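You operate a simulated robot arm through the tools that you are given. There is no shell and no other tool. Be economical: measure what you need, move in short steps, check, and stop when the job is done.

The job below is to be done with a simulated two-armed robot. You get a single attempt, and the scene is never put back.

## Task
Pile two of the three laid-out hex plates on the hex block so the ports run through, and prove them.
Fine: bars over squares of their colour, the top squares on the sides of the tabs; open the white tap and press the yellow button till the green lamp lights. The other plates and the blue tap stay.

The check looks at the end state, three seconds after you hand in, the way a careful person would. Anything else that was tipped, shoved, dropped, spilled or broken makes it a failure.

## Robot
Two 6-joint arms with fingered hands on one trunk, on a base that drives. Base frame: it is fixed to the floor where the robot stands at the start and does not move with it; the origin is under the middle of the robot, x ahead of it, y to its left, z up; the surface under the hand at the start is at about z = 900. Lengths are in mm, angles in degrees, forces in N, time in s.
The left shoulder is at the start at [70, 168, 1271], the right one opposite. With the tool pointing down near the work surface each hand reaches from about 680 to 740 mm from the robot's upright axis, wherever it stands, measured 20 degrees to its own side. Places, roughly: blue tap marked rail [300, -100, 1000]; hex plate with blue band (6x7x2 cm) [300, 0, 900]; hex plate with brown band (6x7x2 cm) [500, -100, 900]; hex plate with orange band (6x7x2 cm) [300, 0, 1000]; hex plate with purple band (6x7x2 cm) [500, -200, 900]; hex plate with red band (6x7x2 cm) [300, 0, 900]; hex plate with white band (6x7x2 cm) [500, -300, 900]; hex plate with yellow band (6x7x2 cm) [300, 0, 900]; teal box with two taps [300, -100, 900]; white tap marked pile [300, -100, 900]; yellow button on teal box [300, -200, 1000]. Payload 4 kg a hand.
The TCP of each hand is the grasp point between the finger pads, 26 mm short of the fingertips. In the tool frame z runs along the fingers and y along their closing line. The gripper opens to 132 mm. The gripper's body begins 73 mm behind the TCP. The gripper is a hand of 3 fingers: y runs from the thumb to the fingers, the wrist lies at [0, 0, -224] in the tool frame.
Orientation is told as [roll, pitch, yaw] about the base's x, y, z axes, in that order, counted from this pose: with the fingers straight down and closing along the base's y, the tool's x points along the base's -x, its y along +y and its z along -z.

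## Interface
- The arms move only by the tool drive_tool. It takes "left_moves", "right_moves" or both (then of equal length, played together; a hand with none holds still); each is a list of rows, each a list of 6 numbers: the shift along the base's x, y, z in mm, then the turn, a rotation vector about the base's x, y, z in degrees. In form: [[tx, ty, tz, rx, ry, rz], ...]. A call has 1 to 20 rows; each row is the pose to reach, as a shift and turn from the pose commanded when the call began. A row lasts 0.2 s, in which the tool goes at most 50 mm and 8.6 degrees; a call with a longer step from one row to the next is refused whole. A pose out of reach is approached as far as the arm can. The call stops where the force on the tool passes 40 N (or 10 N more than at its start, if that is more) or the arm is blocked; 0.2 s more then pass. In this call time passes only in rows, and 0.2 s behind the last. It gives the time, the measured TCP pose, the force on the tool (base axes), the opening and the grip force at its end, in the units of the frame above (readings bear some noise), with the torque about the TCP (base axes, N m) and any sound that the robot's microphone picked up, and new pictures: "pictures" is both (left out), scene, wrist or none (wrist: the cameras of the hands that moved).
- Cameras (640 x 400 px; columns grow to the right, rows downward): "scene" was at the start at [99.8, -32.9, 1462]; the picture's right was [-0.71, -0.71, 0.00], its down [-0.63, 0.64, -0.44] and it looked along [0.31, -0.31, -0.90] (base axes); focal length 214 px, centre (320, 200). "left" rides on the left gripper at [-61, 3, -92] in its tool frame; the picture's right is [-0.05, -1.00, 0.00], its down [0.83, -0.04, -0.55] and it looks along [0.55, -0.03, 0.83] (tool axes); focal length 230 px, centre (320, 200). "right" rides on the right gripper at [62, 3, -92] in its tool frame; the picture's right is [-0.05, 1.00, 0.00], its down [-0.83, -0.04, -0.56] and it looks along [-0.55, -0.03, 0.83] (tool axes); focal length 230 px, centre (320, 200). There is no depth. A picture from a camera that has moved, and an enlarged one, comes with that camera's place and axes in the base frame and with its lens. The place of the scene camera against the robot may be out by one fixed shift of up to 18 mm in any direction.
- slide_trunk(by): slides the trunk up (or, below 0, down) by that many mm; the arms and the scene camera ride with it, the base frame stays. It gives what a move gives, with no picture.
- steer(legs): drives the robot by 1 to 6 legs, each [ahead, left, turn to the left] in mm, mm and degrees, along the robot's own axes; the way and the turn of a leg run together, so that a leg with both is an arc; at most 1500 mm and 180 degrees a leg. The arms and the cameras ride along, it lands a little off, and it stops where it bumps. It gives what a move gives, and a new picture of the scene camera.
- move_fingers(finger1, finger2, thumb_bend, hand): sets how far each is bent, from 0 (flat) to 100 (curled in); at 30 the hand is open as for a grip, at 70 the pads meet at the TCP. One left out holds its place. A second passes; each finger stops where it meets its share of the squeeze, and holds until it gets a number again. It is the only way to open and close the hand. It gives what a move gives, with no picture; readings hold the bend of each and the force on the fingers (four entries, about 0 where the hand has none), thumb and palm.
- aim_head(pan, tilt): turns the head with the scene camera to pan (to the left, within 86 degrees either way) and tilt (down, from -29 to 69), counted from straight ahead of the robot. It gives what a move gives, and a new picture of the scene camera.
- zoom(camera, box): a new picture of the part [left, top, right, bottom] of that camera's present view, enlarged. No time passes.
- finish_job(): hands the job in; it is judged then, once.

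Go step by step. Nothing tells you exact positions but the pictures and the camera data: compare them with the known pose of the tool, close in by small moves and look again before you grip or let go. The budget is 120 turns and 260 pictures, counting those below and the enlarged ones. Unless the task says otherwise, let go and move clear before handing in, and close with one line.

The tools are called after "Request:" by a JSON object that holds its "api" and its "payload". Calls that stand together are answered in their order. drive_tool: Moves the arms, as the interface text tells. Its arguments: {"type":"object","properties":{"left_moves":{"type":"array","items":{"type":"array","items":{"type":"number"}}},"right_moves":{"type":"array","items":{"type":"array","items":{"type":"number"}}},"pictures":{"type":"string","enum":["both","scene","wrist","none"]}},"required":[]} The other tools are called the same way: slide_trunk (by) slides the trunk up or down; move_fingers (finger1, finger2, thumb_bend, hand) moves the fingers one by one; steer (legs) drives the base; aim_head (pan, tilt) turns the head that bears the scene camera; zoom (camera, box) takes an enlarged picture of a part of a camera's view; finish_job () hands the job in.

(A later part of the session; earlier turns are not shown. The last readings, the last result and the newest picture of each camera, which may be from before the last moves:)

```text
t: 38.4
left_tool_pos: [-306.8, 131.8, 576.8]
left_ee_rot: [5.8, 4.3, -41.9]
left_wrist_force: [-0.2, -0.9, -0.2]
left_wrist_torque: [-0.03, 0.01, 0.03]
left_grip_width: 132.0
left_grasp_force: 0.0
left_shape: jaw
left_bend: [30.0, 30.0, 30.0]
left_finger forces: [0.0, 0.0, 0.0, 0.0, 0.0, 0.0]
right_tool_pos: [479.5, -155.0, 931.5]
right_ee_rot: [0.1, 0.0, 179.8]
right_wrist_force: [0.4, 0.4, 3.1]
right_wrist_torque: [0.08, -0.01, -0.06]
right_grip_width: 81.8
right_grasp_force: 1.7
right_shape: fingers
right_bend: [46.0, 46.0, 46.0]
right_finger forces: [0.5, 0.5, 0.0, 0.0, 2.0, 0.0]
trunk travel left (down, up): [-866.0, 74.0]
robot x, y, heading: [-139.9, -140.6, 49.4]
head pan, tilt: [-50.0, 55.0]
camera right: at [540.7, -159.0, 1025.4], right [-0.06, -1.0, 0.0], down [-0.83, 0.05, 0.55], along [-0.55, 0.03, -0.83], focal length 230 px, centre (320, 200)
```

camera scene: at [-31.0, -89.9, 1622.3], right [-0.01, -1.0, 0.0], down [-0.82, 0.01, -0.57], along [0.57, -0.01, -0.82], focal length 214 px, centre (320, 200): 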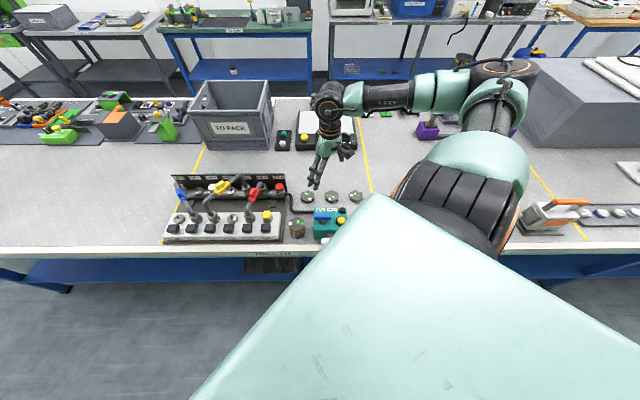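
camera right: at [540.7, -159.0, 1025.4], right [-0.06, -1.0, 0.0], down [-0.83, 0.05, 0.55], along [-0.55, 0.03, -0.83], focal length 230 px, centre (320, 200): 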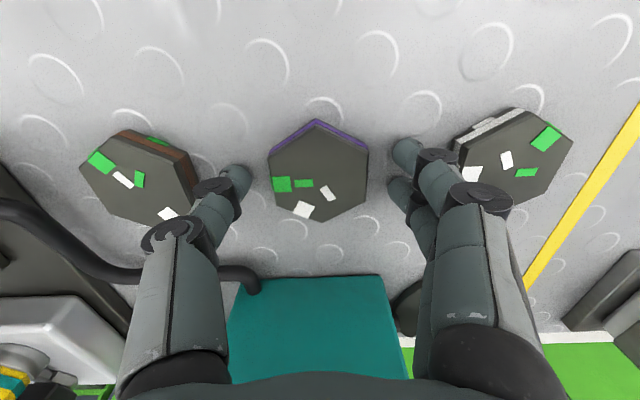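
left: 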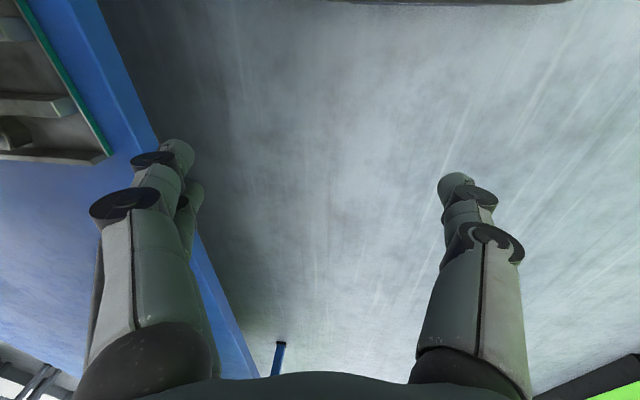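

The fingertips are just touching the table and the plate sits between them. I raise 2 mm and close gently.

Request:
{"api": "drive_tool", "payload": {"right_moves": [[0, 0, 3, 0, 0, 0]], "pictures": "none"}}

Request:
{"api": "move_fingers", "payload": {"hand": "right", "finger1": 60, "finger2": 60, "thumb_bend": 60}}

Request:
{"api": "zoom", "payload": {"camera": "right", "box": [160, 80, 480, 280]}}

```text
t: 38.8
left_tool_pos: [-306.9, 132.8, 577.0]
left_ee_rot: [5.6, 4.4, -41.9]
left_wrist_force: [-0.2, 0.5, 0.5]
left_wrist_torque: [0.03, -0.01, 0.02]
left_grip_width: 131.9
left_grasp_force: 0.0
left_shape: jaw
left_bend: [30.0, 30.0, 30.0]
left_finger forces: [0.0, 0.0, 0.0, 0.0, 0.0, 0.0]
right_tool_pos: [479.7, -155.0, 933.7]
right_ee_rot: [0.1, -0.1, 179.6]
right_wrist_force: [-0.6, -0.6, 0.0]
right_wrist_torque: [-0.01, -0.01, 0.01]
right_grip_width: 81.7
right_grasp_force: 0.2
right_shape: fingers
right_bend: [46.0, 46.0, 46.0]
right_finger forces: [0.1, 0.1, 0.1, 0.0, 0.1, 0.0]
trunk travel left (down, up): [-866.0, 74.0]
robot x, y, heading: [-143.1, -138.9, 49.1]
head pan, tilt: [-50.0, 55.0]
```

```text
t: 39.8
left_tool_pos: [-306.8, 132.7, 576.4]
left_ee_rot: [5.7, 4.6, -42.0]
left_wrist_force: [-0.3, -1.1, 0.3]
left_wrist_torque: [0.02, 0.02, 0.0]
left_grip_width: 131.9
left_grasp_force: 0.1
left_shape: jaw
left_bend: [30.0, 30.0, 30.0]
left_finger forces: [0.0, 0.0, 0.0, 0.0, 0.0, 0.1]
right_tool_pos: [479.7, -155.8, 933.4]
right_ee_rot: [0.1, 0.0, 179.6]
right_wrist_force: [-0.7, 0.3, -0.4]
right_wrist_torque: [0.03, 0.03, 0.02]
right_grip_width: 51.0
right_grasp_force: 6.6
right_shape: fingers
right_bend: [55.0, 55.0, 57.0]
right_finger forces: [3.3, 3.3, 0.0, 0.0, 6.3, 0.0]
trunk travel left (down, up): [-866.0, 74.0]
robot x, y, heading: [-143.3, -137.4, 49.1]
head pan, tilt: [-50.0, 55.0]
```

```text
2.00 times, centred on (320, 180) of right
camera zoom: at [541.5, -159.3, 1027.1], right [-0.06, -1.0, 0.0], down [-0.83, 0.05, 0.56], along [-0.56, 0.03, -0.83], focal length 460 px, centre (320, 240)
```

zoom: 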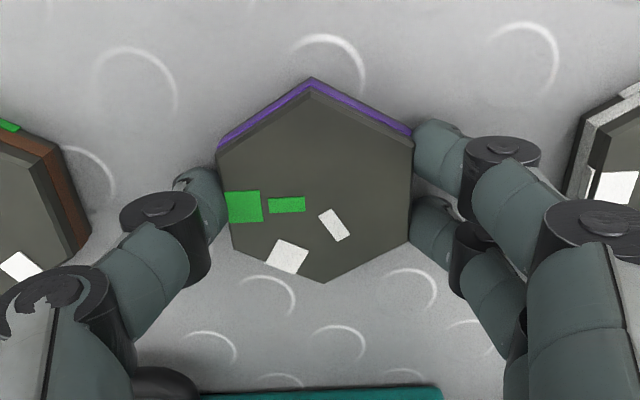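

Gripped with the pads flat on the flats. I'll lift and check.

Request:
{"api": "drive_tool", "payload": {"right_moves": [[0, 0, 15, 0, 0, 0], [0, 0, 40, 0, 0, 0], [0, 0, 80, 0, 0, 0], [0, 0, 120, 0, 0, 0], [0, 0, 150, 0, 0, 0], [0, 0, 180, 0, 0, 0]], "pictures": "wrist"}}

```text
t: 41.1
left_tool_pos: [-307.4, 133.5, 576.4]
left_ee_rot: [5.7, 4.4, -41.9]
left_wrist_force: [0.3, 0.3, 0.2]
left_wrist_torque: [-0.01, 0.02, 0.01]
left_grip_width: 131.8
left_grasp_force: 0.1
left_shape: jaw
left_bend: [30.0, 30.0, 30.0]
left_finger forces: [0.0, 0.1, 0.1, 0.0, 0.1, 0.1]
right_tool_pos: [476.5, -149.7, 1105.0]
right_ee_rot: [0.1, -0.1, 179.7]
right_wrist_force: [0.5, 0.5, -1.9]
right_wrist_torque: [-0.01, 0.0, -0.02]
right_grip_width: 50.9
right_grasp_force: 6.2
right_shape: fingers
right_bend: [55.0, 55.0, 57.0]
right_finger forces: [3.2, 3.2, 0.0, 0.1, 6.4, 0.1]
right hand out of reach, approached as far as the arm can: row 6
trunk travel left (down, up): [-866.0, 74.0]
robot x, y, heading: [-143.8, -135.3, 49.4]
head pan, tilt: [-50.0, 55.0]
camera right: at [538.2, -153.9, 1197.1], right [-0.06, -1.0, 0.0], down [-0.83, 0.05, 0.56], along [-0.56, 0.03, -0.83], focal length 230 px, centre (320, 200)
```

right: 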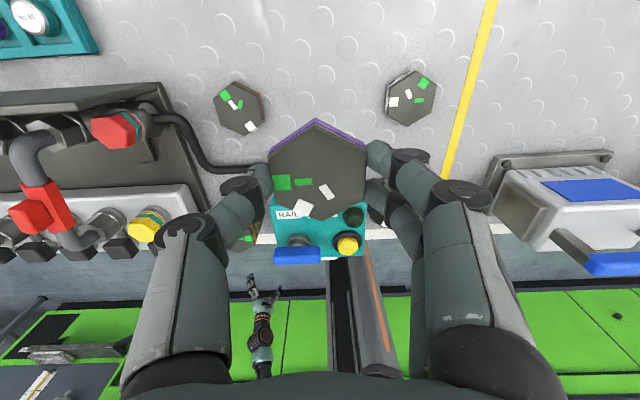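

Held well. Now I turn the plate by −180° to yaw 0, in place.

Request:
{"api": "drive_tool", "payload": {"right_moves": [[0, 0, -5, 0, 0, -8.5], [0, 0, -5, 0, 0, -17], [0, 0, -5, 0, 0, -25.5], [0, 0, -5, 0, 0, -34], [0, 0, -5, 0, 0, -42.5], [0, 0, -5, 0, 0, -51], [0, 0, -5, 0, 0, -59.5], [0, 0, -5, 0, 0, -68], [0, 0, -5, 0, 0, -76.5], [0, 0, -5, 0, 0, -85], [0, 0, -5, 0, 0, -93.5], [0, 0, -5, 0, 0, -102], [0, 0, -5, 0, 0, -110.5], [0, 0, -5, 0, 0, -119], [0, 0, -5, 0, 0, -127.5], [0, 0, -5, 0, 0, -136], [0, 0, -5, 0, 0, -144.5], [0, 0, -5, 0, 0, -153], [0, 0, -5, 0, 0, -161.5], [0, 0, -5, 0, 0, -170]], "pictures": "wrist"}}

```text
t: 45.4
left_tool_pos: [-306.9, 132.6, 576.8]
left_ee_rot: [5.7, 4.4, -42.0]
left_wrist_force: [0.5, -0.4, 0.3]
left_wrist_torque: [0.0, 0.0, 0.01]
left_grip_width: 131.9
left_grasp_force: 0.2
left_shape: jaw
left_bend: [30.0, 30.0, 30.0]
left_finger forces: [0.0, 0.1, 0.0, 0.1, 0.1, 0.0]
right_tool_pos: [477.2, -149.4, 1097.0]
right_ee_rot: [0.1, -0.1, 9.5]
right_wrist_force: [0.4, -0.2, -2.8]
right_wrist_torque: [0.03, 0.03, 0.02]
right_grip_width: 50.9
right_grasp_force: 6.2
right_shape: fingers
right_bend: [55.0, 55.0, 57.0]
right_finger forces: [3.1, 3.2, 0.0, 0.1, 6.4, 0.0]
trunk travel left (down, up): [-866.0, 74.0]
robot x, y, heading: [-145.2, -141.0, 49.2]
head pan, tilt: [-50.0, 55.0]
camera right: at [416.2, -158.0, 1189.7], right [-0.11, 0.99, 0.0], down [0.83, 0.09, 0.56], along [0.55, 0.06, -0.83], focal length 230 px, centre (320, 200)
```

right: 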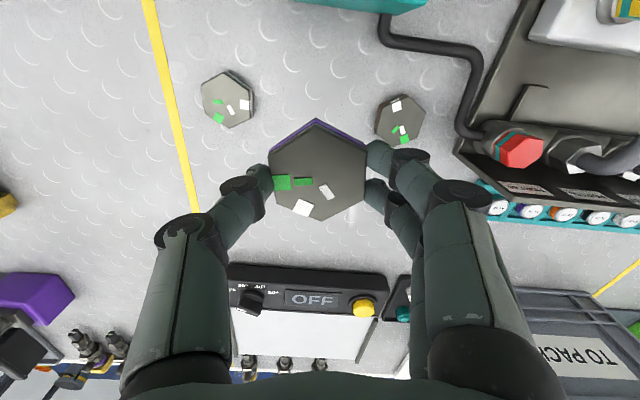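

Now I'll drive so the hand comes over the block.

Request:
{"api": "steer", "payload": {"legs": [[-183, 39, 0]]}}

Request:
{"api": "drive_tool", "payload": {"right_moves": [[0, 0, 0, 0, 0, -4], [0, 0, 0, 0, 0, -8.8]], "pictures": "wrist"}}

```text
t: 46.9
left_tool_pos: [-453.4, 19.8, 576.1]
left_ee_rot: [5.6, 4.4, -41.9]
left_wrist_force: [-0.1, 0.1, -0.2]
left_wrist_torque: [-0.02, -0.01, 0.0]
left_grip_width: 131.8
left_grasp_force: 0.0
left_shape: jaw
left_bend: [30.0, 30.0, 30.0]
left_finger forces: [0.0, 0.0, 0.1, 0.0, 0.0, 0.0]
right_tool_pos: [332.0, -261.0, 1096.1]
right_ee_rot: [-0.1, 0.1, 9.8]
right_wrist_force: [0.8, -0.3, -2.7]
right_wrist_torque: [-0.04, 0.01, 0.02]
right_grip_width: 50.7
right_grasp_force: 5.8
right_shape: fingers
right_bend: [55.0, 55.0, 57.0]
right_finger forces: [3.2, 3.1, 0.0, 0.1, 6.5, 0.1]
trunk travel left (down, up): [-866.0, 74.0]
robot x, y, heading: [-289.0, -250.1, 49.4]
head pan, tilt: [-50.0, 55.0]
camera scene: at [-174.7, -200.7, 1621.9], right [-0.01, -1.0, 0.0], down [-0.82, 0.01, -0.57], along [0.57, -0.01, -0.82], focal length 214 px, centre (320, 200)
```

scene: 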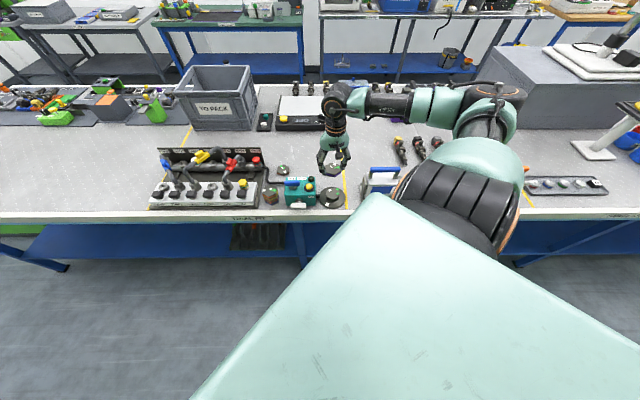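

```text
t: 47.5
left_tool_pos: [-453.1, 19.3, 576.2]
left_ee_rot: [5.7, 4.4, -42.0]
left_wrist_force: [-0.1, -0.8, -0.2]
left_wrist_torque: [0.0, 0.0, 0.03]
left_grip_width: 132.1
left_grasp_force: 0.1
left_shape: jaw
left_bend: [30.0, 30.0, 30.0]
left_finger forces: [0.0, 0.1, 0.0, 0.0, 0.1, 0.1]
right_tool_pos: [330.4, -262.1, 1096.2]
right_ee_rot: [0.1, 0.0, 0.9]
right_wrist_force: [0.1, -0.4, -1.6]
right_wrist_torque: [0.02, -0.03, 0.01]
right_grip_width: 50.6
right_grasp_force: 6.1
right_shape: fingers
right_bend: [55.0, 55.0, 57.0]
right_finger forces: [3.2, 3.2, 0.0, 0.0, 6.4, 0.0]
trunk travel left (down, up): [-866.0, 74.0]
robot x, y, heading: [-289.9, -252.5, 49.6]
head pan, tilt: [-50.0, 55.0]
camera right: at [269.4, -261.0, 1189.0], right [0.04, 1.0, 0.0], down [0.83, -0.03, 0.56], along [0.55, -0.02, -0.83], focal length 230 px, centre (320, 200)
```

right: 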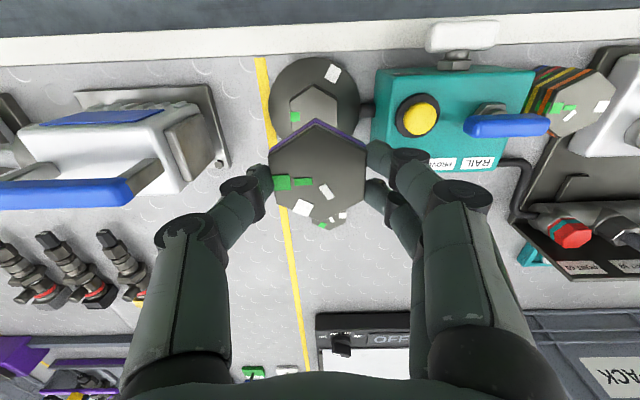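

Request:
{"api": "zoom", "payload": {"camera": "right", "box": [262, 48, 382, 123]}}

Request:
{"api": "zoom", "payload": {"camera": "scene", "box": [280, 130, 360, 220]}}

```text
5.33 times, centred on (322, 86) of right
camera zoom: at [269.4, -261.0, 1189.0], right [0.04, 1.0, 0.0], down [0.83, -0.03, 0.56], along [0.55, -0.02, -0.83], focal length 1227 px, centre (309, 811)
```

zoom: 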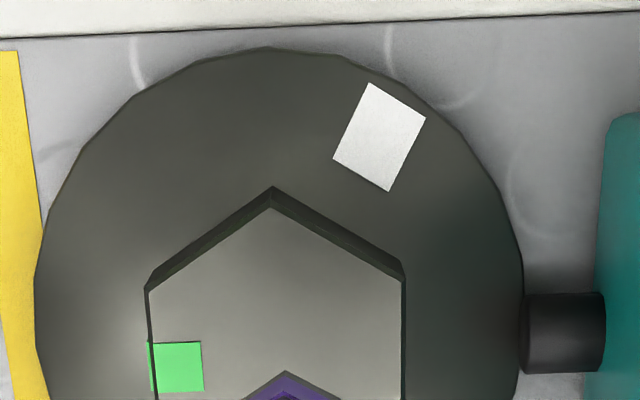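

```text
4.44 times, centred on (320, 175) of scene
camera zoom: at [-176.8, -202.2, 1622.2], right [-0.01, -1.0, 0.0], down [-0.82, 0.01, -0.57], along [0.57, -0.01, -0.82], focal length 953 px, centre (320, 311)
```

zoom: 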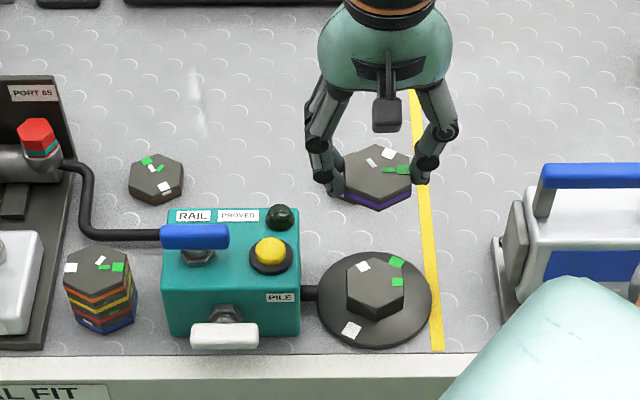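

The wrist view puts the block top centre at about (333, −270), z about 927, square to the axes. I'll shift by (+3, −6) and lower to just above it.

Request:
{"api": "drive_tool", "payload": {"right_moves": [[3, -6, -30, 0, 0, -0.9], [3, -6, -60, 0, 0, -0.9], [3, -6, -90, 0, 0, -0.9], [3, -6, -110, 0, 0, -0.9]], "pictures": "wrist"}}

Request:
{"api": "zoom", "payload": {"camera": "scene", "box": [288, 150, 352, 214]}}

Request:
{"api": "zoom", "payload": {"camera": "right", "box": [230, 80, 390, 180]}}

```text
t: 48.5
left_tool_pos: [-454.2, 19.7, 576.4]
left_ee_rot: [5.7, 4.4, -41.8]
left_wrist_force: [0.1, -0.7, -0.7]
left_wrist_torque: [-0.02, -0.05, -0.01]
left_grip_width: 131.7
left_grasp_force: 0.0
left_shape: jaw
left_bend: [30.0, 30.0, 30.0]
left_finger forces: [0.0, 0.0, 0.0, 0.0, 0.0, 0.0]
right_tool_pos: [333.8, -270.3, 987.0]
right_ee_rot: [0.1, -0.1, 0.1]
right_wrist_force: [0.3, 0.6, -1.7]
right_wrist_torque: [0.02, 0.01, 0.0]
right_grip_width: 50.5
right_grasp_force: 6.0
right_shape: fingers
right_bend: [55.0, 55.0, 57.0]
right_finger forces: [3.2, 3.2, 0.1, 0.0, 6.4, 0.0]
trunk travel left (down, up): [-866.0, 74.0]
robot x, y, heading: [-289.4, -251.9, 49.6]
head pan, tilt: [-50.0, 55.0]
camera right: at [271.7, -267.2, 1079.8], right [0.05, 1.0, 0.0], down [0.83, -0.04, 0.56], along [0.56, -0.03, -0.83], focal length 230 px, centre (320, 200)
```

right: 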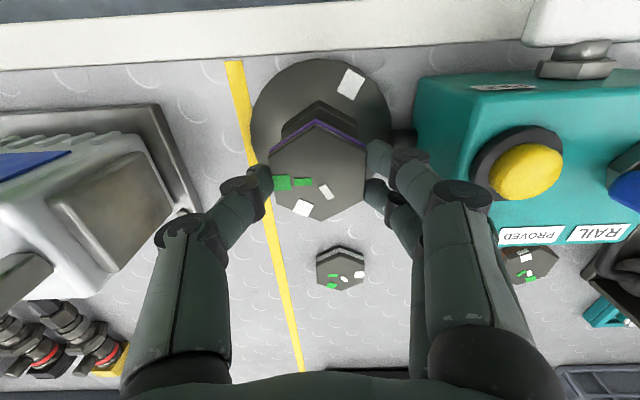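

```text
6.25 times, centred on (320, 182) of scene
camera zoom: at [-177.8, -202.9, 1622.3], right [-0.01, -1.0, 0.0], down [-0.82, 0.01, -0.57], along [0.57, -0.01, -0.82], focal length 1340 px, centre (320, 312)
```

zoom: 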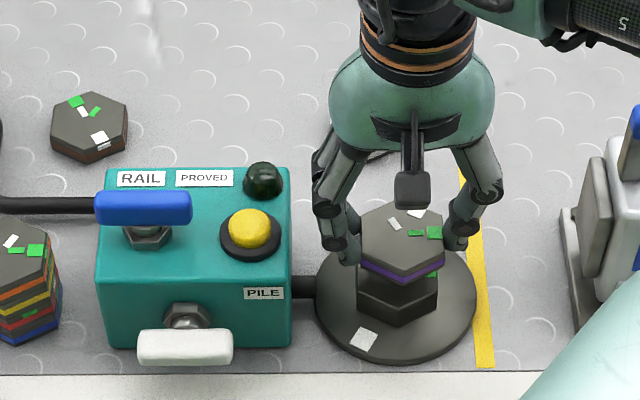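

```text
4.00 times, centred on (310, 130) of right
camera zoom: at [271.7, -267.2, 1079.8], right [0.05, 1.0, 0.0], down [0.83, -0.04, 0.56], along [0.56, -0.03, -0.83], focal length 920 px, centre (360, 480)
```

zoom: 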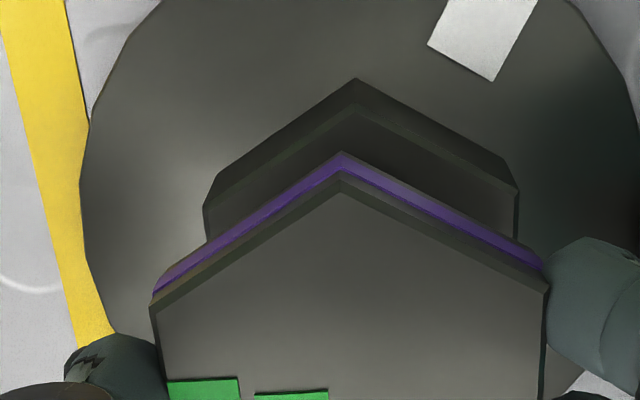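

Plate and block line up to about 1 mm. I'll correct by (−0.5, +1.2) and lower slowly toward contact.

Request:
{"api": "drive_tool", "payload": {"right_moves": [[-0.5, 1.2, -10, 0, 0, 0], [-0.5, 1.2, -18, 0, 0, 0], [-0.5, 1.2, -20, 0, 0, 0], [-0.5, 1.2, -22, 0, 0, 0]], "pictures": "wrist"}}

Request:
{"api": "zoom", "payload": {"camera": "right", "box": [230, 80, 390, 180]}}

```text
t: 49.5
left_tool_pos: [-454.3, 19.9, 575.0]
left_ee_rot: [5.8, 4.4, -41.9]
left_wrist_force: [0.1, -0.8, 0.4]
left_wrist_torque: [-0.01, 0.0, 0.01]
left_grip_width: 132.0
left_grasp_force: 0.1
left_shape: jaw
left_bend: [30.0, 30.0, 30.0]
left_finger forces: [0.1, 0.0, 0.1, 0.1, 0.0, 0.0]
right_tool_pos: [332.6, -266.0, 964.2]
right_ee_rot: [0.2, -0.1, 0.1]
right_wrist_force: [0.4, -1.0, -1.3]
right_wrist_torque: [-0.05, 0.02, 0.01]
right_grip_width: 50.8
right_grasp_force: 6.6
right_shape: fingers
right_bend: [56.0, 55.0, 57.0]
right_finger forces: [3.3, 3.3, 0.1, 0.1, 6.6, 0.0]
trunk travel left (down, up): [-866.0, 74.0]
robot x, y, heading: [-292.7, -251.0, 49.3]
head pan, tilt: [-50.0, 55.0]
camera right: at [270.6, -265.4, 1057.3], right [0.05, 1.0, 0.0], down [0.83, -0.04, 0.56], along [0.56, -0.03, -0.83], focal length 230 px, centre (320, 200)
```

right: 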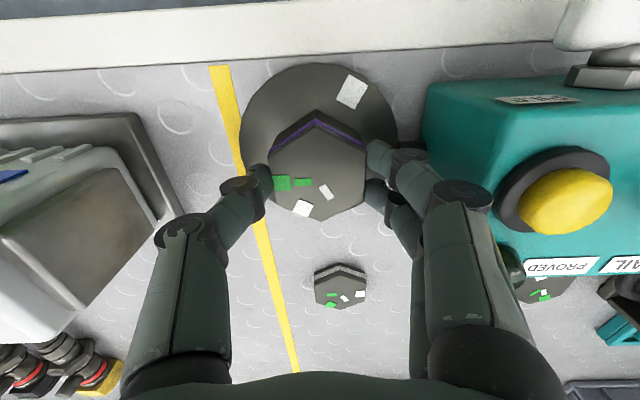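

```text
4.00 times, centred on (310, 130) of right
camera zoom: at [270.6, -265.4, 1057.3], right [0.05, 1.0, 0.0], down [0.83, -0.04, 0.56], along [0.56, -0.03, -0.83], focal length 920 px, centre (360, 480)
```

zoom: 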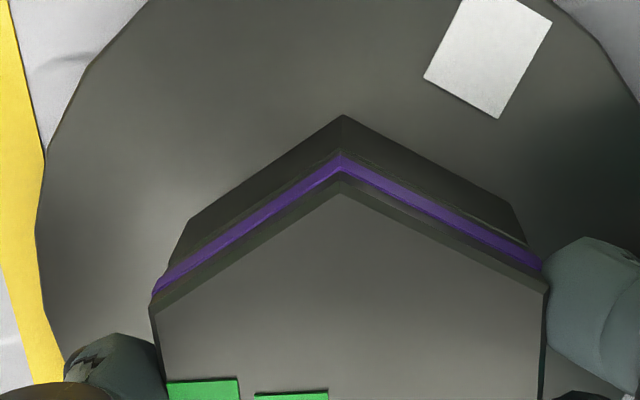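

Aligned in the view. I'll continue down in small steps until I feel contact.

Request:
{"api": "drive_tool", "payload": {"right_moves": [[0, 0, -1, 0, 0, 0], [0, 0, -2, 0, 0, 0], [0, 0, -3, 0, 0, 0]], "pictures": "none"}}

Request:
{"api": "zoom", "payload": {"camera": "scene", "box": [318, 168, 350, 200]}}

```text
t: 50.3
left_tool_pos: [-455.5, 19.1, 576.1]
left_ee_rot: [5.9, 4.3, -41.8]
left_wrist_force: [1.1, 0.3, 0.1]
left_wrist_torque: [0.0, -0.03, -0.02]
left_grip_width: 132.0
left_grasp_force: 0.2
left_shape: jaw
left_bend: [30.0, 30.0, 30.0]
left_finger forces: [0.0, 0.0, 0.0, 0.0, 0.1, 0.1]
right_tool_pos: [332.0, -268.3, 963.8]
right_ee_rot: [0.1, -0.2, 0.2]
right_wrist_force: [0.3, 1.1, 8.5]
right_wrist_torque: [-0.03, -0.02, -0.02]
right_grip_width: 50.5
right_grasp_force: 7.6
right_shape: fingers
right_bend: [56.0, 56.0, 57.0]
right_finger forces: [3.9, 3.8, 0.0, 0.1, 7.3, 0.0]
trunk travel left (down, up): [-866.0, 74.0]
robot x, y, heading: [-291.6, -250.4, 49.6]
head pan, tilt: [-50.0, 55.0]
```

```text
12.50 times, centred on (334, 184) of scene
camera zoom: at [-180.1, -202.9, 1622.5], right [-0.01, -1.0, 0.0], down [-0.82, 0.01, -0.57], along [0.57, -0.01, -0.82], focal length 2681 px, centre (145, 400)
```

zoom: 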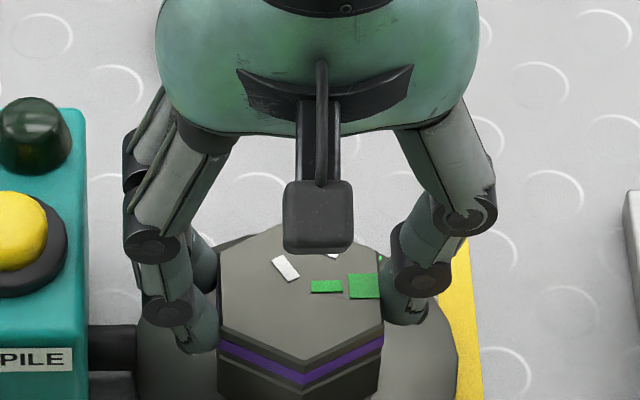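

Contact is felt and the plate rests on the block. I'll check edge alignment before releasing.

Request:
{"api": "zoom", "payload": {"camera": "scene", "box": [324, 182, 348, 206]}}

Request:
{"api": "zoom", "payload": {"camera": "right", "box": [250, 90, 380, 171]}}

```text
16.00 times, centred on (336, 194) of scene
camera zoom: at [-180.1, -202.9, 1622.5], right [-0.01, -1.0, 0.0], down [-0.82, 0.01, -0.57], along [0.57, -0.01, -0.82], focal length 3432 px, centre (64, 296)
```

zoom: 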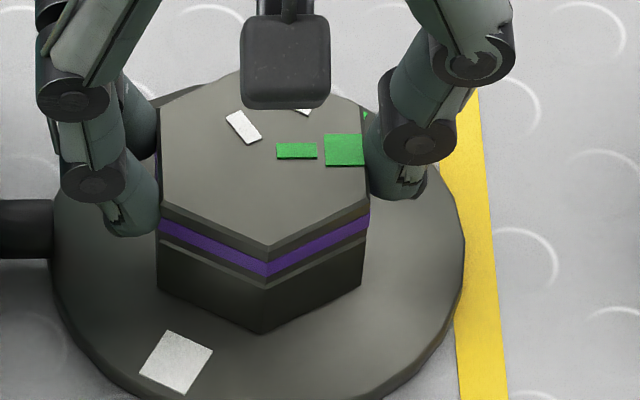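

```text
4.92 times, centred on (315, 130) of right
camera zoom: at [270.3, -265.4, 1055.9], right [0.05, 1.0, 0.0], down [0.83, -0.04, 0.56], along [0.56, -0.03, -0.83], focal length 1133 px, centre (345, 542)
```

zoom: 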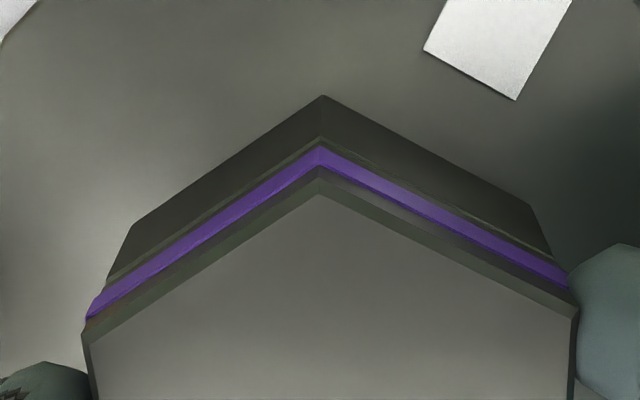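

Edges are flush on both sides. I'll release by opening the fingers only slightly, because the box is near.

Request:
{"api": "move_fingers", "payload": {"hand": "right", "finger1": 51, "finger2": 51, "thumb_bend": 52}}

Request:
{"api": "drive_tool", "payload": {"right_moves": [[0, 0, 4, 0, 0, 0], [0, 0, 15, 0, 0, 0], [0, 0, 40, 0, 0, 0], [0, 0, 80, 0, 0, 0], [0, 0, 120, 0, 0, 0]], "pictures": "wrist"}}

Request:
{"api": "zoom", "payload": {"camera": "scene", "box": [314, 172, 354, 212]}}

```text
t: 51.3
left_tool_pos: [-453.9, 19.4, 577.0]
left_ee_rot: [5.7, 4.5, -41.9]
left_wrist_force: [0.9, -0.1, 0.7]
left_wrist_torque: [-0.01, 0.03, -0.02]
left_grip_width: 131.7
left_grasp_force: 0.1
left_shape: jaw
left_bend: [30.0, 30.0, 30.0]
left_finger forces: [0.0, 0.0, 0.0, 0.0, 0.0, 0.0]
right_tool_pos: [332.2, -268.4, 962.1]
right_ee_rot: [0.1, -0.1, 0.0]
right_wrist_force: [-0.4, -0.7, 0.0]
right_wrist_torque: [-0.02, 0.01, -0.01]
right_grip_width: 62.0
right_grasp_force: 0.1
right_shape: fingers
right_bend: [51.0, 51.0, 52.0]
right_finger forces: [0.1, 0.1, 0.1, 0.1, 0.0, 0.0]
trunk travel left (down, up): [-866.0, 74.0]
robot x, y, heading: [-287.4, -254.8, 49.4]
head pan, tilt: [-50.0, 55.0]
```

```text
t: 52.5
left_tool_pos: [-454.8, 20.1, 576.0]
left_ee_rot: [5.8, 4.3, -41.9]
left_wrist_force: [-0.4, 0.0, -0.1]
left_wrist_torque: [0.04, 0.0, 0.01]
left_grip_width: 131.7
left_grasp_force: 0.1
left_shape: jaw
left_bend: [30.0, 30.0, 30.0]
left_finger forces: [0.0, 0.0, 0.0, 0.0, 0.0, 0.0]
right_tool_pos: [331.7, -267.2, 1082.0]
right_ee_rot: [0.1, -0.1, 0.0]
right_wrist_force: [-0.1, 1.9, 0.3]
right_wrist_torque: [0.0, 0.01, 0.0]
right_grip_width: 62.2
right_grasp_force: 0.0
right_shape: fingers
right_bend: [51.0, 51.0, 52.0]
right_finger forces: [0.1, 0.0, 0.0, 0.0, 0.0, 0.0]
trunk travel left (down, up): [-866.0, 74.0]
robot x, y, heading: [-286.0, -251.8, 49.3]
head pan, tilt: [-50.0, 55.0]
camera right: at [271.0, -265.1, 1176.4], right [0.05, 1.0, 0.0], down [0.83, -0.04, 0.56], along [0.55, -0.03, -0.83], focal length 230 px, centre (320, 200)
```

right: 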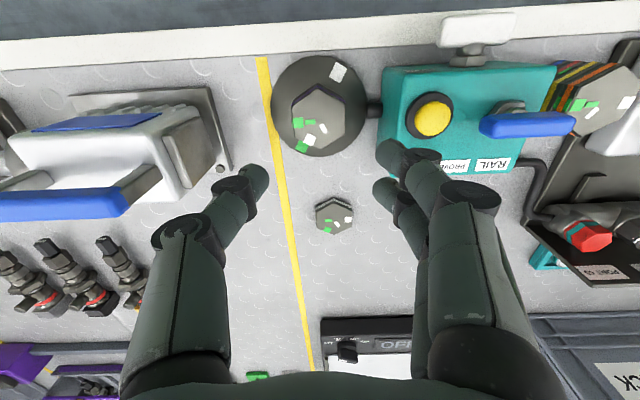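

```text
10.00 times, centred on (334, 192) of scene
camera zoom: at [-179.5, -202.6, 1622.3], right [-0.01, -1.0, 0.0], down [-0.82, 0.01, -0.57], along [0.57, -0.01, -0.82], focal length 2145 px, centre (180, 280)
```

zoom: 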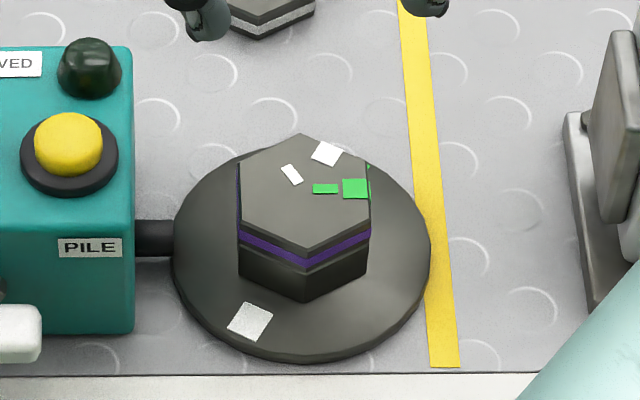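

Purple sits square: its white square now faces the green tab side, and green stays on −y. Next is brown, picked at yaw 60, so I'll drive over to it.

Request:
{"api": "steer", "payload": {"legs": [[254, 23, 0]]}}

Request:
{"api": "drive_tool", "payload": {"right_moves": [[0, 0, 0, 0, 0, 8.5], [0, 0, 0, 0, 0, 17], [0, 0, 0, 0, 0, 25.5], [0, 0, 0, 0, 0, 34], [0, 0, 0, 0, 0, 42.5], [0, 0, 0, 0, 0, 51], [0, 0, 0, 0, 0, 59.9]], "pictures": "wrist"}}

```text
t: 54.3
left_tool_pos: [-308.3, 225.6, 576.7]
left_ee_rot: [5.8, 4.5, -41.9]
left_wrist_force: [-0.2, 0.3, 0.1]
left_wrist_torque: [-0.01, -0.03, -0.04]
left_grip_width: 131.9
left_grasp_force: 0.0
left_shape: jaw
left_bend: [30.0, 30.0, 30.0]
left_finger forces: [0.1, 0.0, 0.0, 0.0, 0.0, 0.0]
right_tool_pos: [478.8, -61.3, 1083.0]
right_ee_rot: [0.1, -0.1, 0.1]
right_wrist_force: [-1.1, 0.3, 0.4]
right_wrist_torque: [0.03, 0.03, -0.04]
right_grip_width: 62.3
right_grasp_force: 0.2
right_shape: fingers
right_bend: [51.0, 51.0, 52.0]
right_finger forces: [0.0, 0.0, 0.1, 0.1, 0.0, 0.0]
trunk travel left (down, up): [-866.0, 74.0]
robot x, y, heading: [-144.5, -43.0, 49.4]
head pan, tilt: [-50.0, 55.0]
camera scene: at [-32.6, 2.4, 1622.5], right [-0.01, -1.0, 0.0], down [-0.82, 0.01, -0.57], along [0.57, 0.0, -0.82], focal length 214 px, centre (320, 200)
```

scene: 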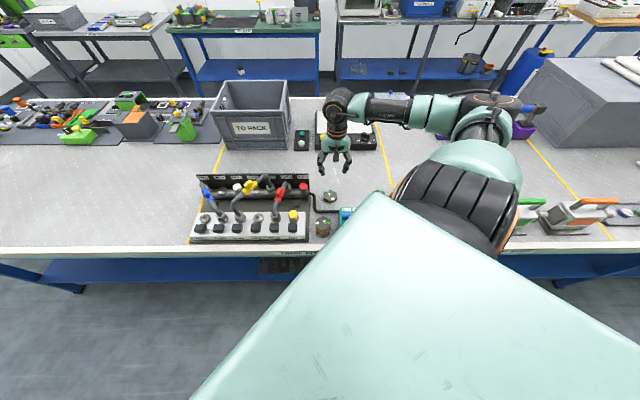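

```text
refused: row 7 steps farther than a row can; nothing moved
```

Request:
{"api": "drive_tool", "payload": {"right_moves": [[0, 0, 0, 0, 0, 8.5], [0, 0, -10, 0, 0, 17], [0, 0, -20, 0, 0, 25.5], [0, 0, -30, 0, 0, 34], [0, 0, -30, 0, 0, 42.5], [0, 0, -30, 0, 0, 51], [0, 0, -30, 0, 0, 59.5], [0, 0, -30, 0, 0, 59.9]], "pictures": "wrist"}}

Request:
{"api": "move_fingers", "payload": {"hand": "right", "finger1": 46, "finger2": 46, "thumb_bend": 46}}

```text
t: 56.1
left_tool_pos: [-306.6, 225.9, 577.4]
left_ee_rot: [5.7, 4.5, -42.0]
left_wrist_force: [-0.1, 0.2, -0.2]
left_wrist_torque: [-0.03, 0.02, -0.01]
left_grip_width: 131.9
left_grasp_force: 0.1
left_shape: jaw
left_bend: [30.0, 30.0, 30.0]
left_finger forces: [0.0, 0.1, 0.0, 0.0, 0.0, 0.0]
right_tool_pos: [480.8, -59.7, 1052.7]
right_ee_rot: [0.2, -0.1, 60.1]
right_wrist_force: [0.7, -0.3, -0.1]
right_wrist_torque: [-0.03, 0.0, -0.02]
right_grip_width: 62.3
right_grasp_force: 0.1
right_shape: fingers
right_bend: [51.0, 51.0, 52.0]
right_finger forces: [0.1, 0.1, 0.0, 0.0, 0.1, 0.1]
trunk travel left (down, up): [-866.0, 74.0]
robot x, y, heading: [-140.5, -42.9, 49.6]
head pan, tilt: [-50.0, 55.0]
camera right: at [447.3, -112.7, 1145.8], right [-0.84, 0.54, 0.0], down [0.45, 0.7, 0.56], along [0.3, 0.47, -0.83], focal length 230 px, centre (320, 200)
```

right: 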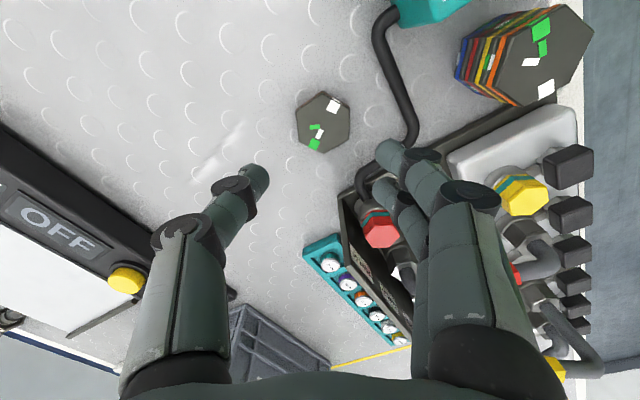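

```text
t: 57.1
left_tool_pos: [-306.7, 226.0, 575.8]
left_ee_rot: [5.8, 4.4, -42.0]
left_wrist_force: [0.4, 0.1, -0.5]
left_wrist_torque: [-0.02, -0.04, -0.04]
left_grip_width: 132.1
left_grasp_force: 0.1
left_shape: jaw
left_bend: [30.0, 30.0, 30.0]
left_finger forces: [0.1, 0.0, 0.1, 0.1, 0.0, 0.1]
right_tool_pos: [480.5, -60.2, 1053.7]
right_ee_rot: [0.1, 0.0, 60.1]
right_wrist_force: [-0.3, 0.6, -0.5]
right_wrist_torque: [0.0, -0.02, 0.02]
right_grip_width: 80.6
right_grasp_force: 0.1
right_shape: fingers
right_bend: [46.0, 46.0, 46.0]
right_finger forces: [0.0, 0.0, 0.1, 0.1, 0.0, 0.1]
trunk travel left (down, up): [-866.0, 74.0]
robot x, y, heading: [-141.8, -43.9, 49.5]
head pan, tilt: [-50.0, 55.0]
```

Before descending I'll check clearance to the rail panel and hose.

Request:
{"api": "zoom", "payload": {"camera": "scene", "box": [280, 150, 370, 240]}}

Request:
{"api": "zoom", "payload": {"camera": "right", "box": [270, 76, 372, 167]}}

```text
4.44 times, centred on (325, 195) of scene
camera zoom: at [-31.3, 4.2, 1622.3], right [-0.01, -1.0, 0.0], down [-0.82, 0.01, -0.57], along [0.57, -0.01, -0.82], focal length 953 px, centre (298, 222)
```

zoom: 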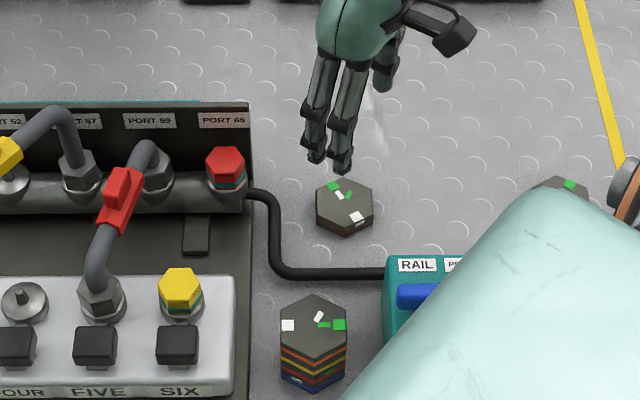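

```text
4.40 times, centred on (321, 122) of right
camera zoom: at [447.2, -112.7, 1145.8], right [-0.84, 0.54, 0.0], down [0.45, 0.7, 0.56], along [0.3, 0.47, -0.83], focal length 1011 px, centre (316, 545)
```

zoom: 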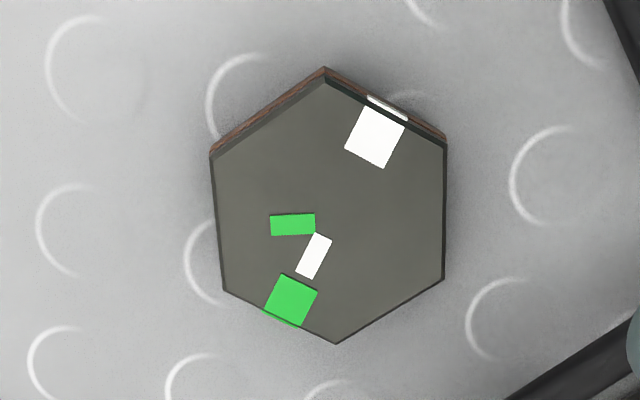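

The plate centre is at about (480, −56), square to yaw 60, and the hose is clear. I'll shift +4 in y and descend.

Request:
{"api": "drive_tool", "payload": {"right_moves": [[0, 4, -30, 0, 0, 0], [0, 4, -60, 0, 0, 0], [0, 4, -85, 0, 0, 0], [0, 4, -105, 0, 0, 0], [0, 4, -114, 0, 0, 0], [0, 4, -119, 0, 0, 0]], "pictures": "wrist"}}

Request:
{"api": "zoom", "payload": {"camera": "scene", "box": [300, 160, 360, 220]}}

```text
t: 58.5
left_tool_pos: [-307.7, 226.3, 576.1]
left_ee_rot: [5.7, 4.4, -42.0]
left_wrist_force: [0.9, -0.7, 0.2]
left_wrist_torque: [0.03, 0.02, 0.03]
left_grip_width: 132.0
left_grasp_force: 0.1
left_shape: jaw
left_bend: [30.0, 30.0, 30.0]
left_finger forces: [0.1, 0.0, 0.0, 0.1, 0.0, 0.0]
right_tool_pos: [480.6, -56.3, 934.4]
right_ee_rot: [0.1, 0.1, 60.0]
right_wrist_force: [0.4, -0.6, -0.5]
right_wrist_torque: [0.01, -0.03, -0.01]
right_grip_width: 81.0
right_grasp_force: 0.1
right_shape: fingers
right_bend: [46.0, 46.0, 46.0]
right_finger forces: [0.1, 0.0, 0.1, 0.0, 0.0, 0.1]
trunk travel left (down, up): [-866.0, 74.0]
robot x, y, heading: [-142.5, -43.9, 49.8]
head pan, tilt: [-50.0, 55.0]
camera right: at [446.9, -108.7, 1027.5], right [-0.84, 0.54, 0.0], down [0.45, 0.7, 0.56], along [0.3, 0.47, -0.83], focal length 230 px, centre (320, 200)
```

right: 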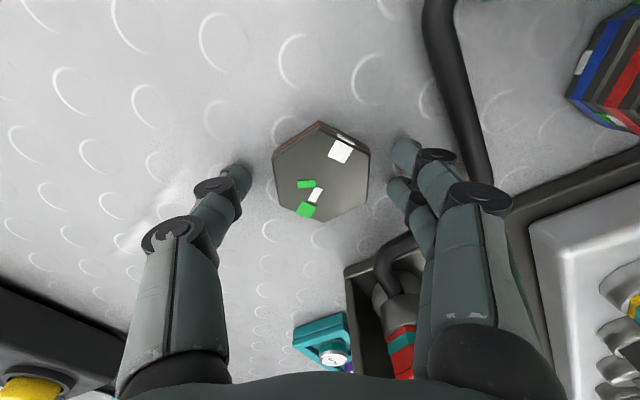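

```text
6.67 times, centred on (330, 190) of scene
camera zoom: at [-31.3, 4.3, 1622.3], right [-0.01, -1.0, 0.0], down [-0.82, 0.01, -0.57], along [0.57, -0.01, -0.82], focal length 1430 px, centre (253, 267)
```

zoom: 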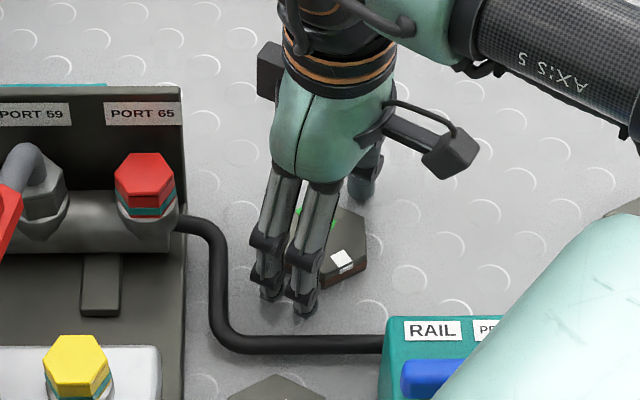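

Clear of everything. I'll close and lift.

Request:
{"api": "move_fingers", "payload": {"hand": "right", "finger1": 60, "finger2": 60, "thumb_bend": 60}}

Request:
{"api": "drive_tool", "payload": {"right_moves": [[0, 0, 10, 0, 0, 0], [0, 0, 35, 0, 0, 0], [0, 0, 75, 0, 0, 0], [0, 0, 115, 0, 0, 0], [0, 0, 155, 0, 0, 0], [0, 0, 155, 0, 0, -8.5], [0, 0, 155, 0, 0, -17], [0, 0, 155, 0, 0, -25.5], [0, 0, 155, 0, 0, -34], [0, 0, 155, 0, 0, -42.5], [0, 0, 155, 0, 0, -51], [0, 0, 155, 0, 0, -59.5], [0, 0, 155, 0, 0, -60]], "pictures": "wrist"}}

```text
t: 59.5
left_tool_pos: [-307.1, 226.4, 576.5]
left_ee_rot: [5.8, 4.5, -41.9]
left_wrist_force: [-0.2, -0.9, -0.3]
left_wrist_torque: [-0.01, 0.03, 0.01]
left_grip_width: 132.0
left_grasp_force: 0.1
left_shape: jaw
left_bend: [30.0, 30.0, 30.0]
left_finger forces: [0.0, 0.0, 0.0, 0.0, 0.1, 0.1]
right_tool_pos: [480.9, -56.6, 934.2]
right_ee_rot: [0.1, 0.1, 59.9]
right_wrist_force: [-0.6, -0.1, 0.5]
right_wrist_torque: [-0.01, -0.02, 0.02]
right_grip_width: 51.3
right_grasp_force: 6.8
right_shape: fingers
right_bend: [55.0, 55.0, 57.0]
right_finger forces: [3.3, 3.3, 0.1, 0.0, 6.2, 0.0]
trunk travel left (down, up): [-866.0, 74.0]
robot x, y, heading: [-143.7, -44.5, 49.8]
head pan, tilt: [-50.0, 55.0]
```

```text
t: 62.3
left_tool_pos: [-307.5, 227.0, 577.4]
left_ee_rot: [5.7, 4.4, -41.8]
left_wrist_force: [-0.6, -0.7, -0.4]
left_wrist_torque: [0.03, 0.05, 0.0]
left_grip_width: 131.9
left_grasp_force: 0.1
left_shape: jaw
left_bend: [30.0, 30.0, 30.0]
left_finger forces: [0.1, 0.0, 0.0, 0.0, 0.0, 0.0]
right_tool_pos: [479.4, -56.3, 1088.9]
right_ee_rot: [0.1, 0.0, -0.1]
right_wrist_force: [-0.8, 0.4, -2.7]
right_wrist_torque: [0.03, 0.0, 0.01]
right_grip_width: 50.7
right_grasp_force: 6.4
right_shape: fingers
right_bend: [55.0, 55.0, 57.0]
right_finger forces: [3.2, 3.2, 0.0, 0.0, 6.4, 0.0]
trunk travel left (down, up): [-866.0, 74.0]
robot x, y, heading: [-143.3, -40.0, 49.6]
head pan, tilt: [-50.0, 55.0]
camera right: at [418.9, -54.4, 1182.2], right [0.05, 1.0, 0.0], down [0.83, -0.05, 0.56], along [0.55, -0.03, -0.83], focal length 230 px, centre (320, 200)
```

right: 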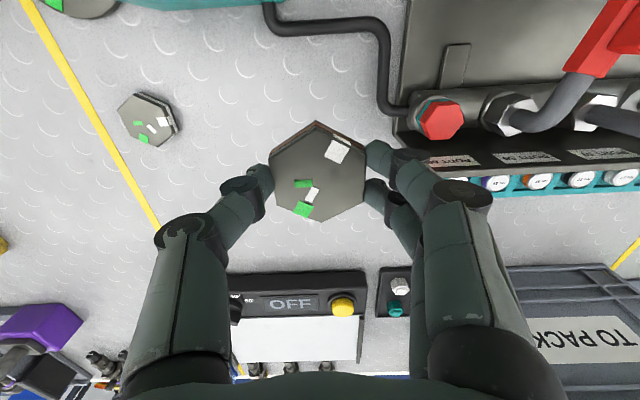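

Brown is held at yaw 0 with its white square toward the white tab and its green square toward the green tab. I'll drive back over the block.

Request:
{"api": "steer", "payload": {"legs": [[-257, -26, 0]]}}

Request:
{"api": "drive_tool", "payload": {"right_moves": [[0, 0, -20, 0, 0, 0], [0, 0, -40, 0, 0, 0]], "pictures": "wrist"}}

Request:
{"api": "zoom", "payload": {"camera": "right", "box": [240, 50, 400, 150]}}

```text
t: 64.2
left_tool_pos: [-450.6, 18.4, 576.6]
left_ee_rot: [5.7, 4.4, -41.9]
left_wrist_force: [1.3, 0.0, 0.1]
left_wrist_torque: [0.02, -0.03, 0.0]
left_grip_width: 132.0
left_grasp_force: 0.1
left_shape: jaw
left_bend: [30.0, 30.0, 30.0]
left_finger forces: [0.0, 0.1, 0.0, 0.0, 0.0, 0.0]
right_tool_pos: [337.4, -264.0, 1088.2]
right_ee_rot: [0.0, 0.0, 0.0]
right_wrist_force: [0.8, 0.4, -1.5]
right_wrist_torque: [-0.04, 0.0, 0.0]
right_grip_width: 50.5
right_grasp_force: 6.1
right_shape: fingers
right_bend: [55.0, 55.0, 57.0]
right_finger forces: [3.2, 3.2, 0.0, 0.0, 6.4, 0.0]
trunk travel left (down, up): [-866.0, 74.0]
robot x, y, heading: [-285.1, -253.1, 49.3]
head pan, tilt: [-50.0, 55.0]
camera scene: at [-173.6, -202.5, 1622.1], right [-0.01, -1.0, 0.0], down [-0.82, 0.01, -0.57], along [0.57, -0.01, -0.82], focal length 214 px, centre (320, 200)
```

scene: 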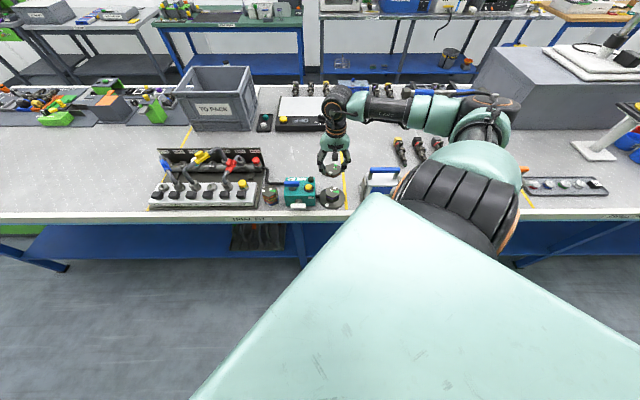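

```text
t: 64.8
left_tool_pos: [-450.7, 18.0, 576.7]
left_ee_rot: [5.7, 4.4, -42.0]
left_wrist_force: [0.4, 0.4, -0.1]
left_wrist_torque: [-0.03, 0.0, -0.02]
left_grip_width: 131.9
left_grasp_force: 0.0
left_shape: jaw
left_bend: [30.0, 30.0, 30.0]
left_finger forces: [0.1, 0.0, 0.0, 0.0, 0.1, 0.0]
right_tool_pos: [338.0, -264.9, 1048.6]
right_ee_rot: [0.1, 0.0, 0.0]
right_wrist_force: [-0.3, 0.8, -3.3]
right_wrist_torque: [-0.01, 0.02, 0.0]
right_grip_width: 50.8
right_grasp_force: 5.9
right_shape: fingers
right_bend: [55.0, 55.0, 57.0]
right_finger forces: [3.2, 3.2, 0.2, 0.1, 6.4, 0.0]
trunk travel left (down, up): [-866.0, 74.0]
robot x, y, heading: [-286.5, -250.2, 49.5]
head pan, tilt: [-50.0, 55.0]
camera right: at [276.2, -263.0, 1141.9], right [0.05, 1.0, 0.0], down [0.83, -0.04, 0.56], along [0.55, -0.03, -0.83], focal length 230 px, centre (320, 200)
```

right: 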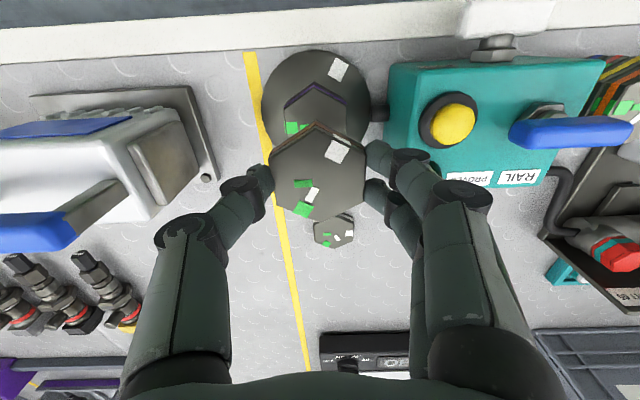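

```text
4.00 times, centred on (320, 100) of right
camera zoom: at [276.2, -263.0, 1141.9], right [0.05, 1.0, 0.0], down [0.83, -0.04, 0.56], along [0.55, -0.03, -0.83], focal length 920 px, centre (320, 600)
```

zoom: 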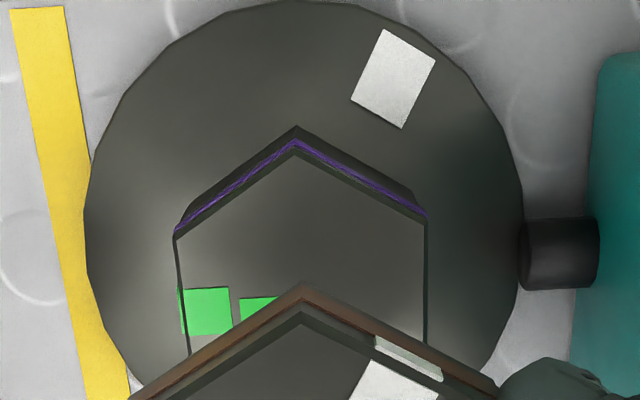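

The purple top centre is at about (332, −269). I'll shift (−5.5, −3.5) and lower to a bit above it.

Request:
{"api": "drive_tool", "payload": {"right_moves": [[-5.5, -3.5, -15, 0, 0, 0], [-5.5, -3.5, -35, 0, 0, 0], [-5.5, -3.5, -48, 0, 0, 0]], "pictures": "none"}}

Request:
{"api": "zoom", "payload": {"camera": "right", "box": [230, 80, 390, 180]}}

Request:
{"api": "zoom", "payload": {"camera": "scene", "box": [318, 172, 350, 204]}}

```text
t: 65.6
left_tool_pos: [-451.6, 18.0, 577.3]
left_ee_rot: [5.8, 4.4, -41.9]
left_wrist_force: [0.3, -0.3, -0.1]
left_wrist_torque: [0.01, 0.02, 0.01]
left_grip_width: 131.7
left_grasp_force: 0.1
left_shape: jaw
left_bend: [30.0, 30.0, 30.0]
left_finger forces: [0.0, 0.0, 0.1, 0.0, 0.1, 0.0]
right_tool_pos: [329.6, -268.2, 1001.0]
right_ee_rot: [0.1, -0.1, 0.0]
right_wrist_force: [0.1, -0.4, -0.7]
right_wrist_torque: [0.02, 0.01, 0.02]
right_grip_width: 50.8
right_grasp_force: 6.8
right_shape: fingers
right_bend: [55.0, 55.0, 57.0]
right_finger forces: [3.2, 3.2, 0.0, 0.1, 6.5, 0.1]
trunk travel left (down, up): [-866.0, 74.0]
robot x, y, heading: [-286.4, -253.1, 49.7]
head pan, tilt: [-50.0, 55.0]
```

```text
4.00 times, centred on (310, 130) of right
camera zoom: at [268.7, -266.3, 1093.4], right [0.05, 1.0, 0.0], down [0.83, -0.04, 0.56], along [0.56, -0.03, -0.83], focal length 920 px, centre (360, 480)
```

zoom: 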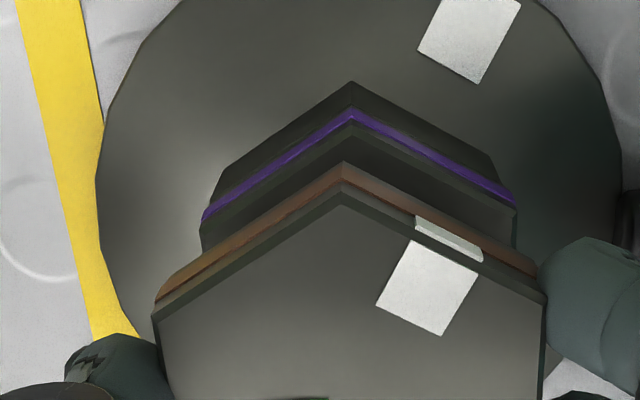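

```text
12.50 times, centred on (334, 188) of scene
camera zoom: at [-175.3, -204.4, 1622.3], right [-0.01, -1.0, 0.0], down [-0.82, 0.01, -0.57], along [0.57, -0.01, -0.82], focal length 2681 px, centre (145, 350)
```

zoom: 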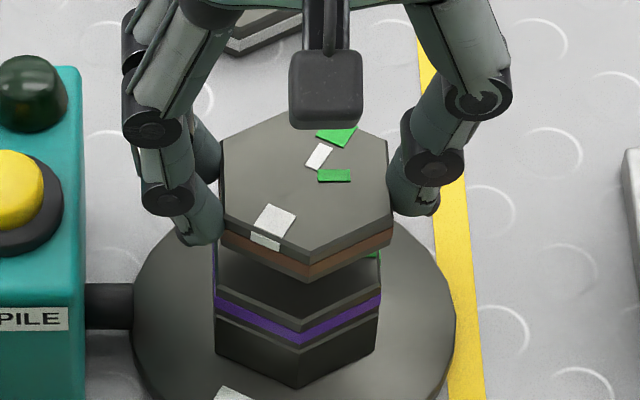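

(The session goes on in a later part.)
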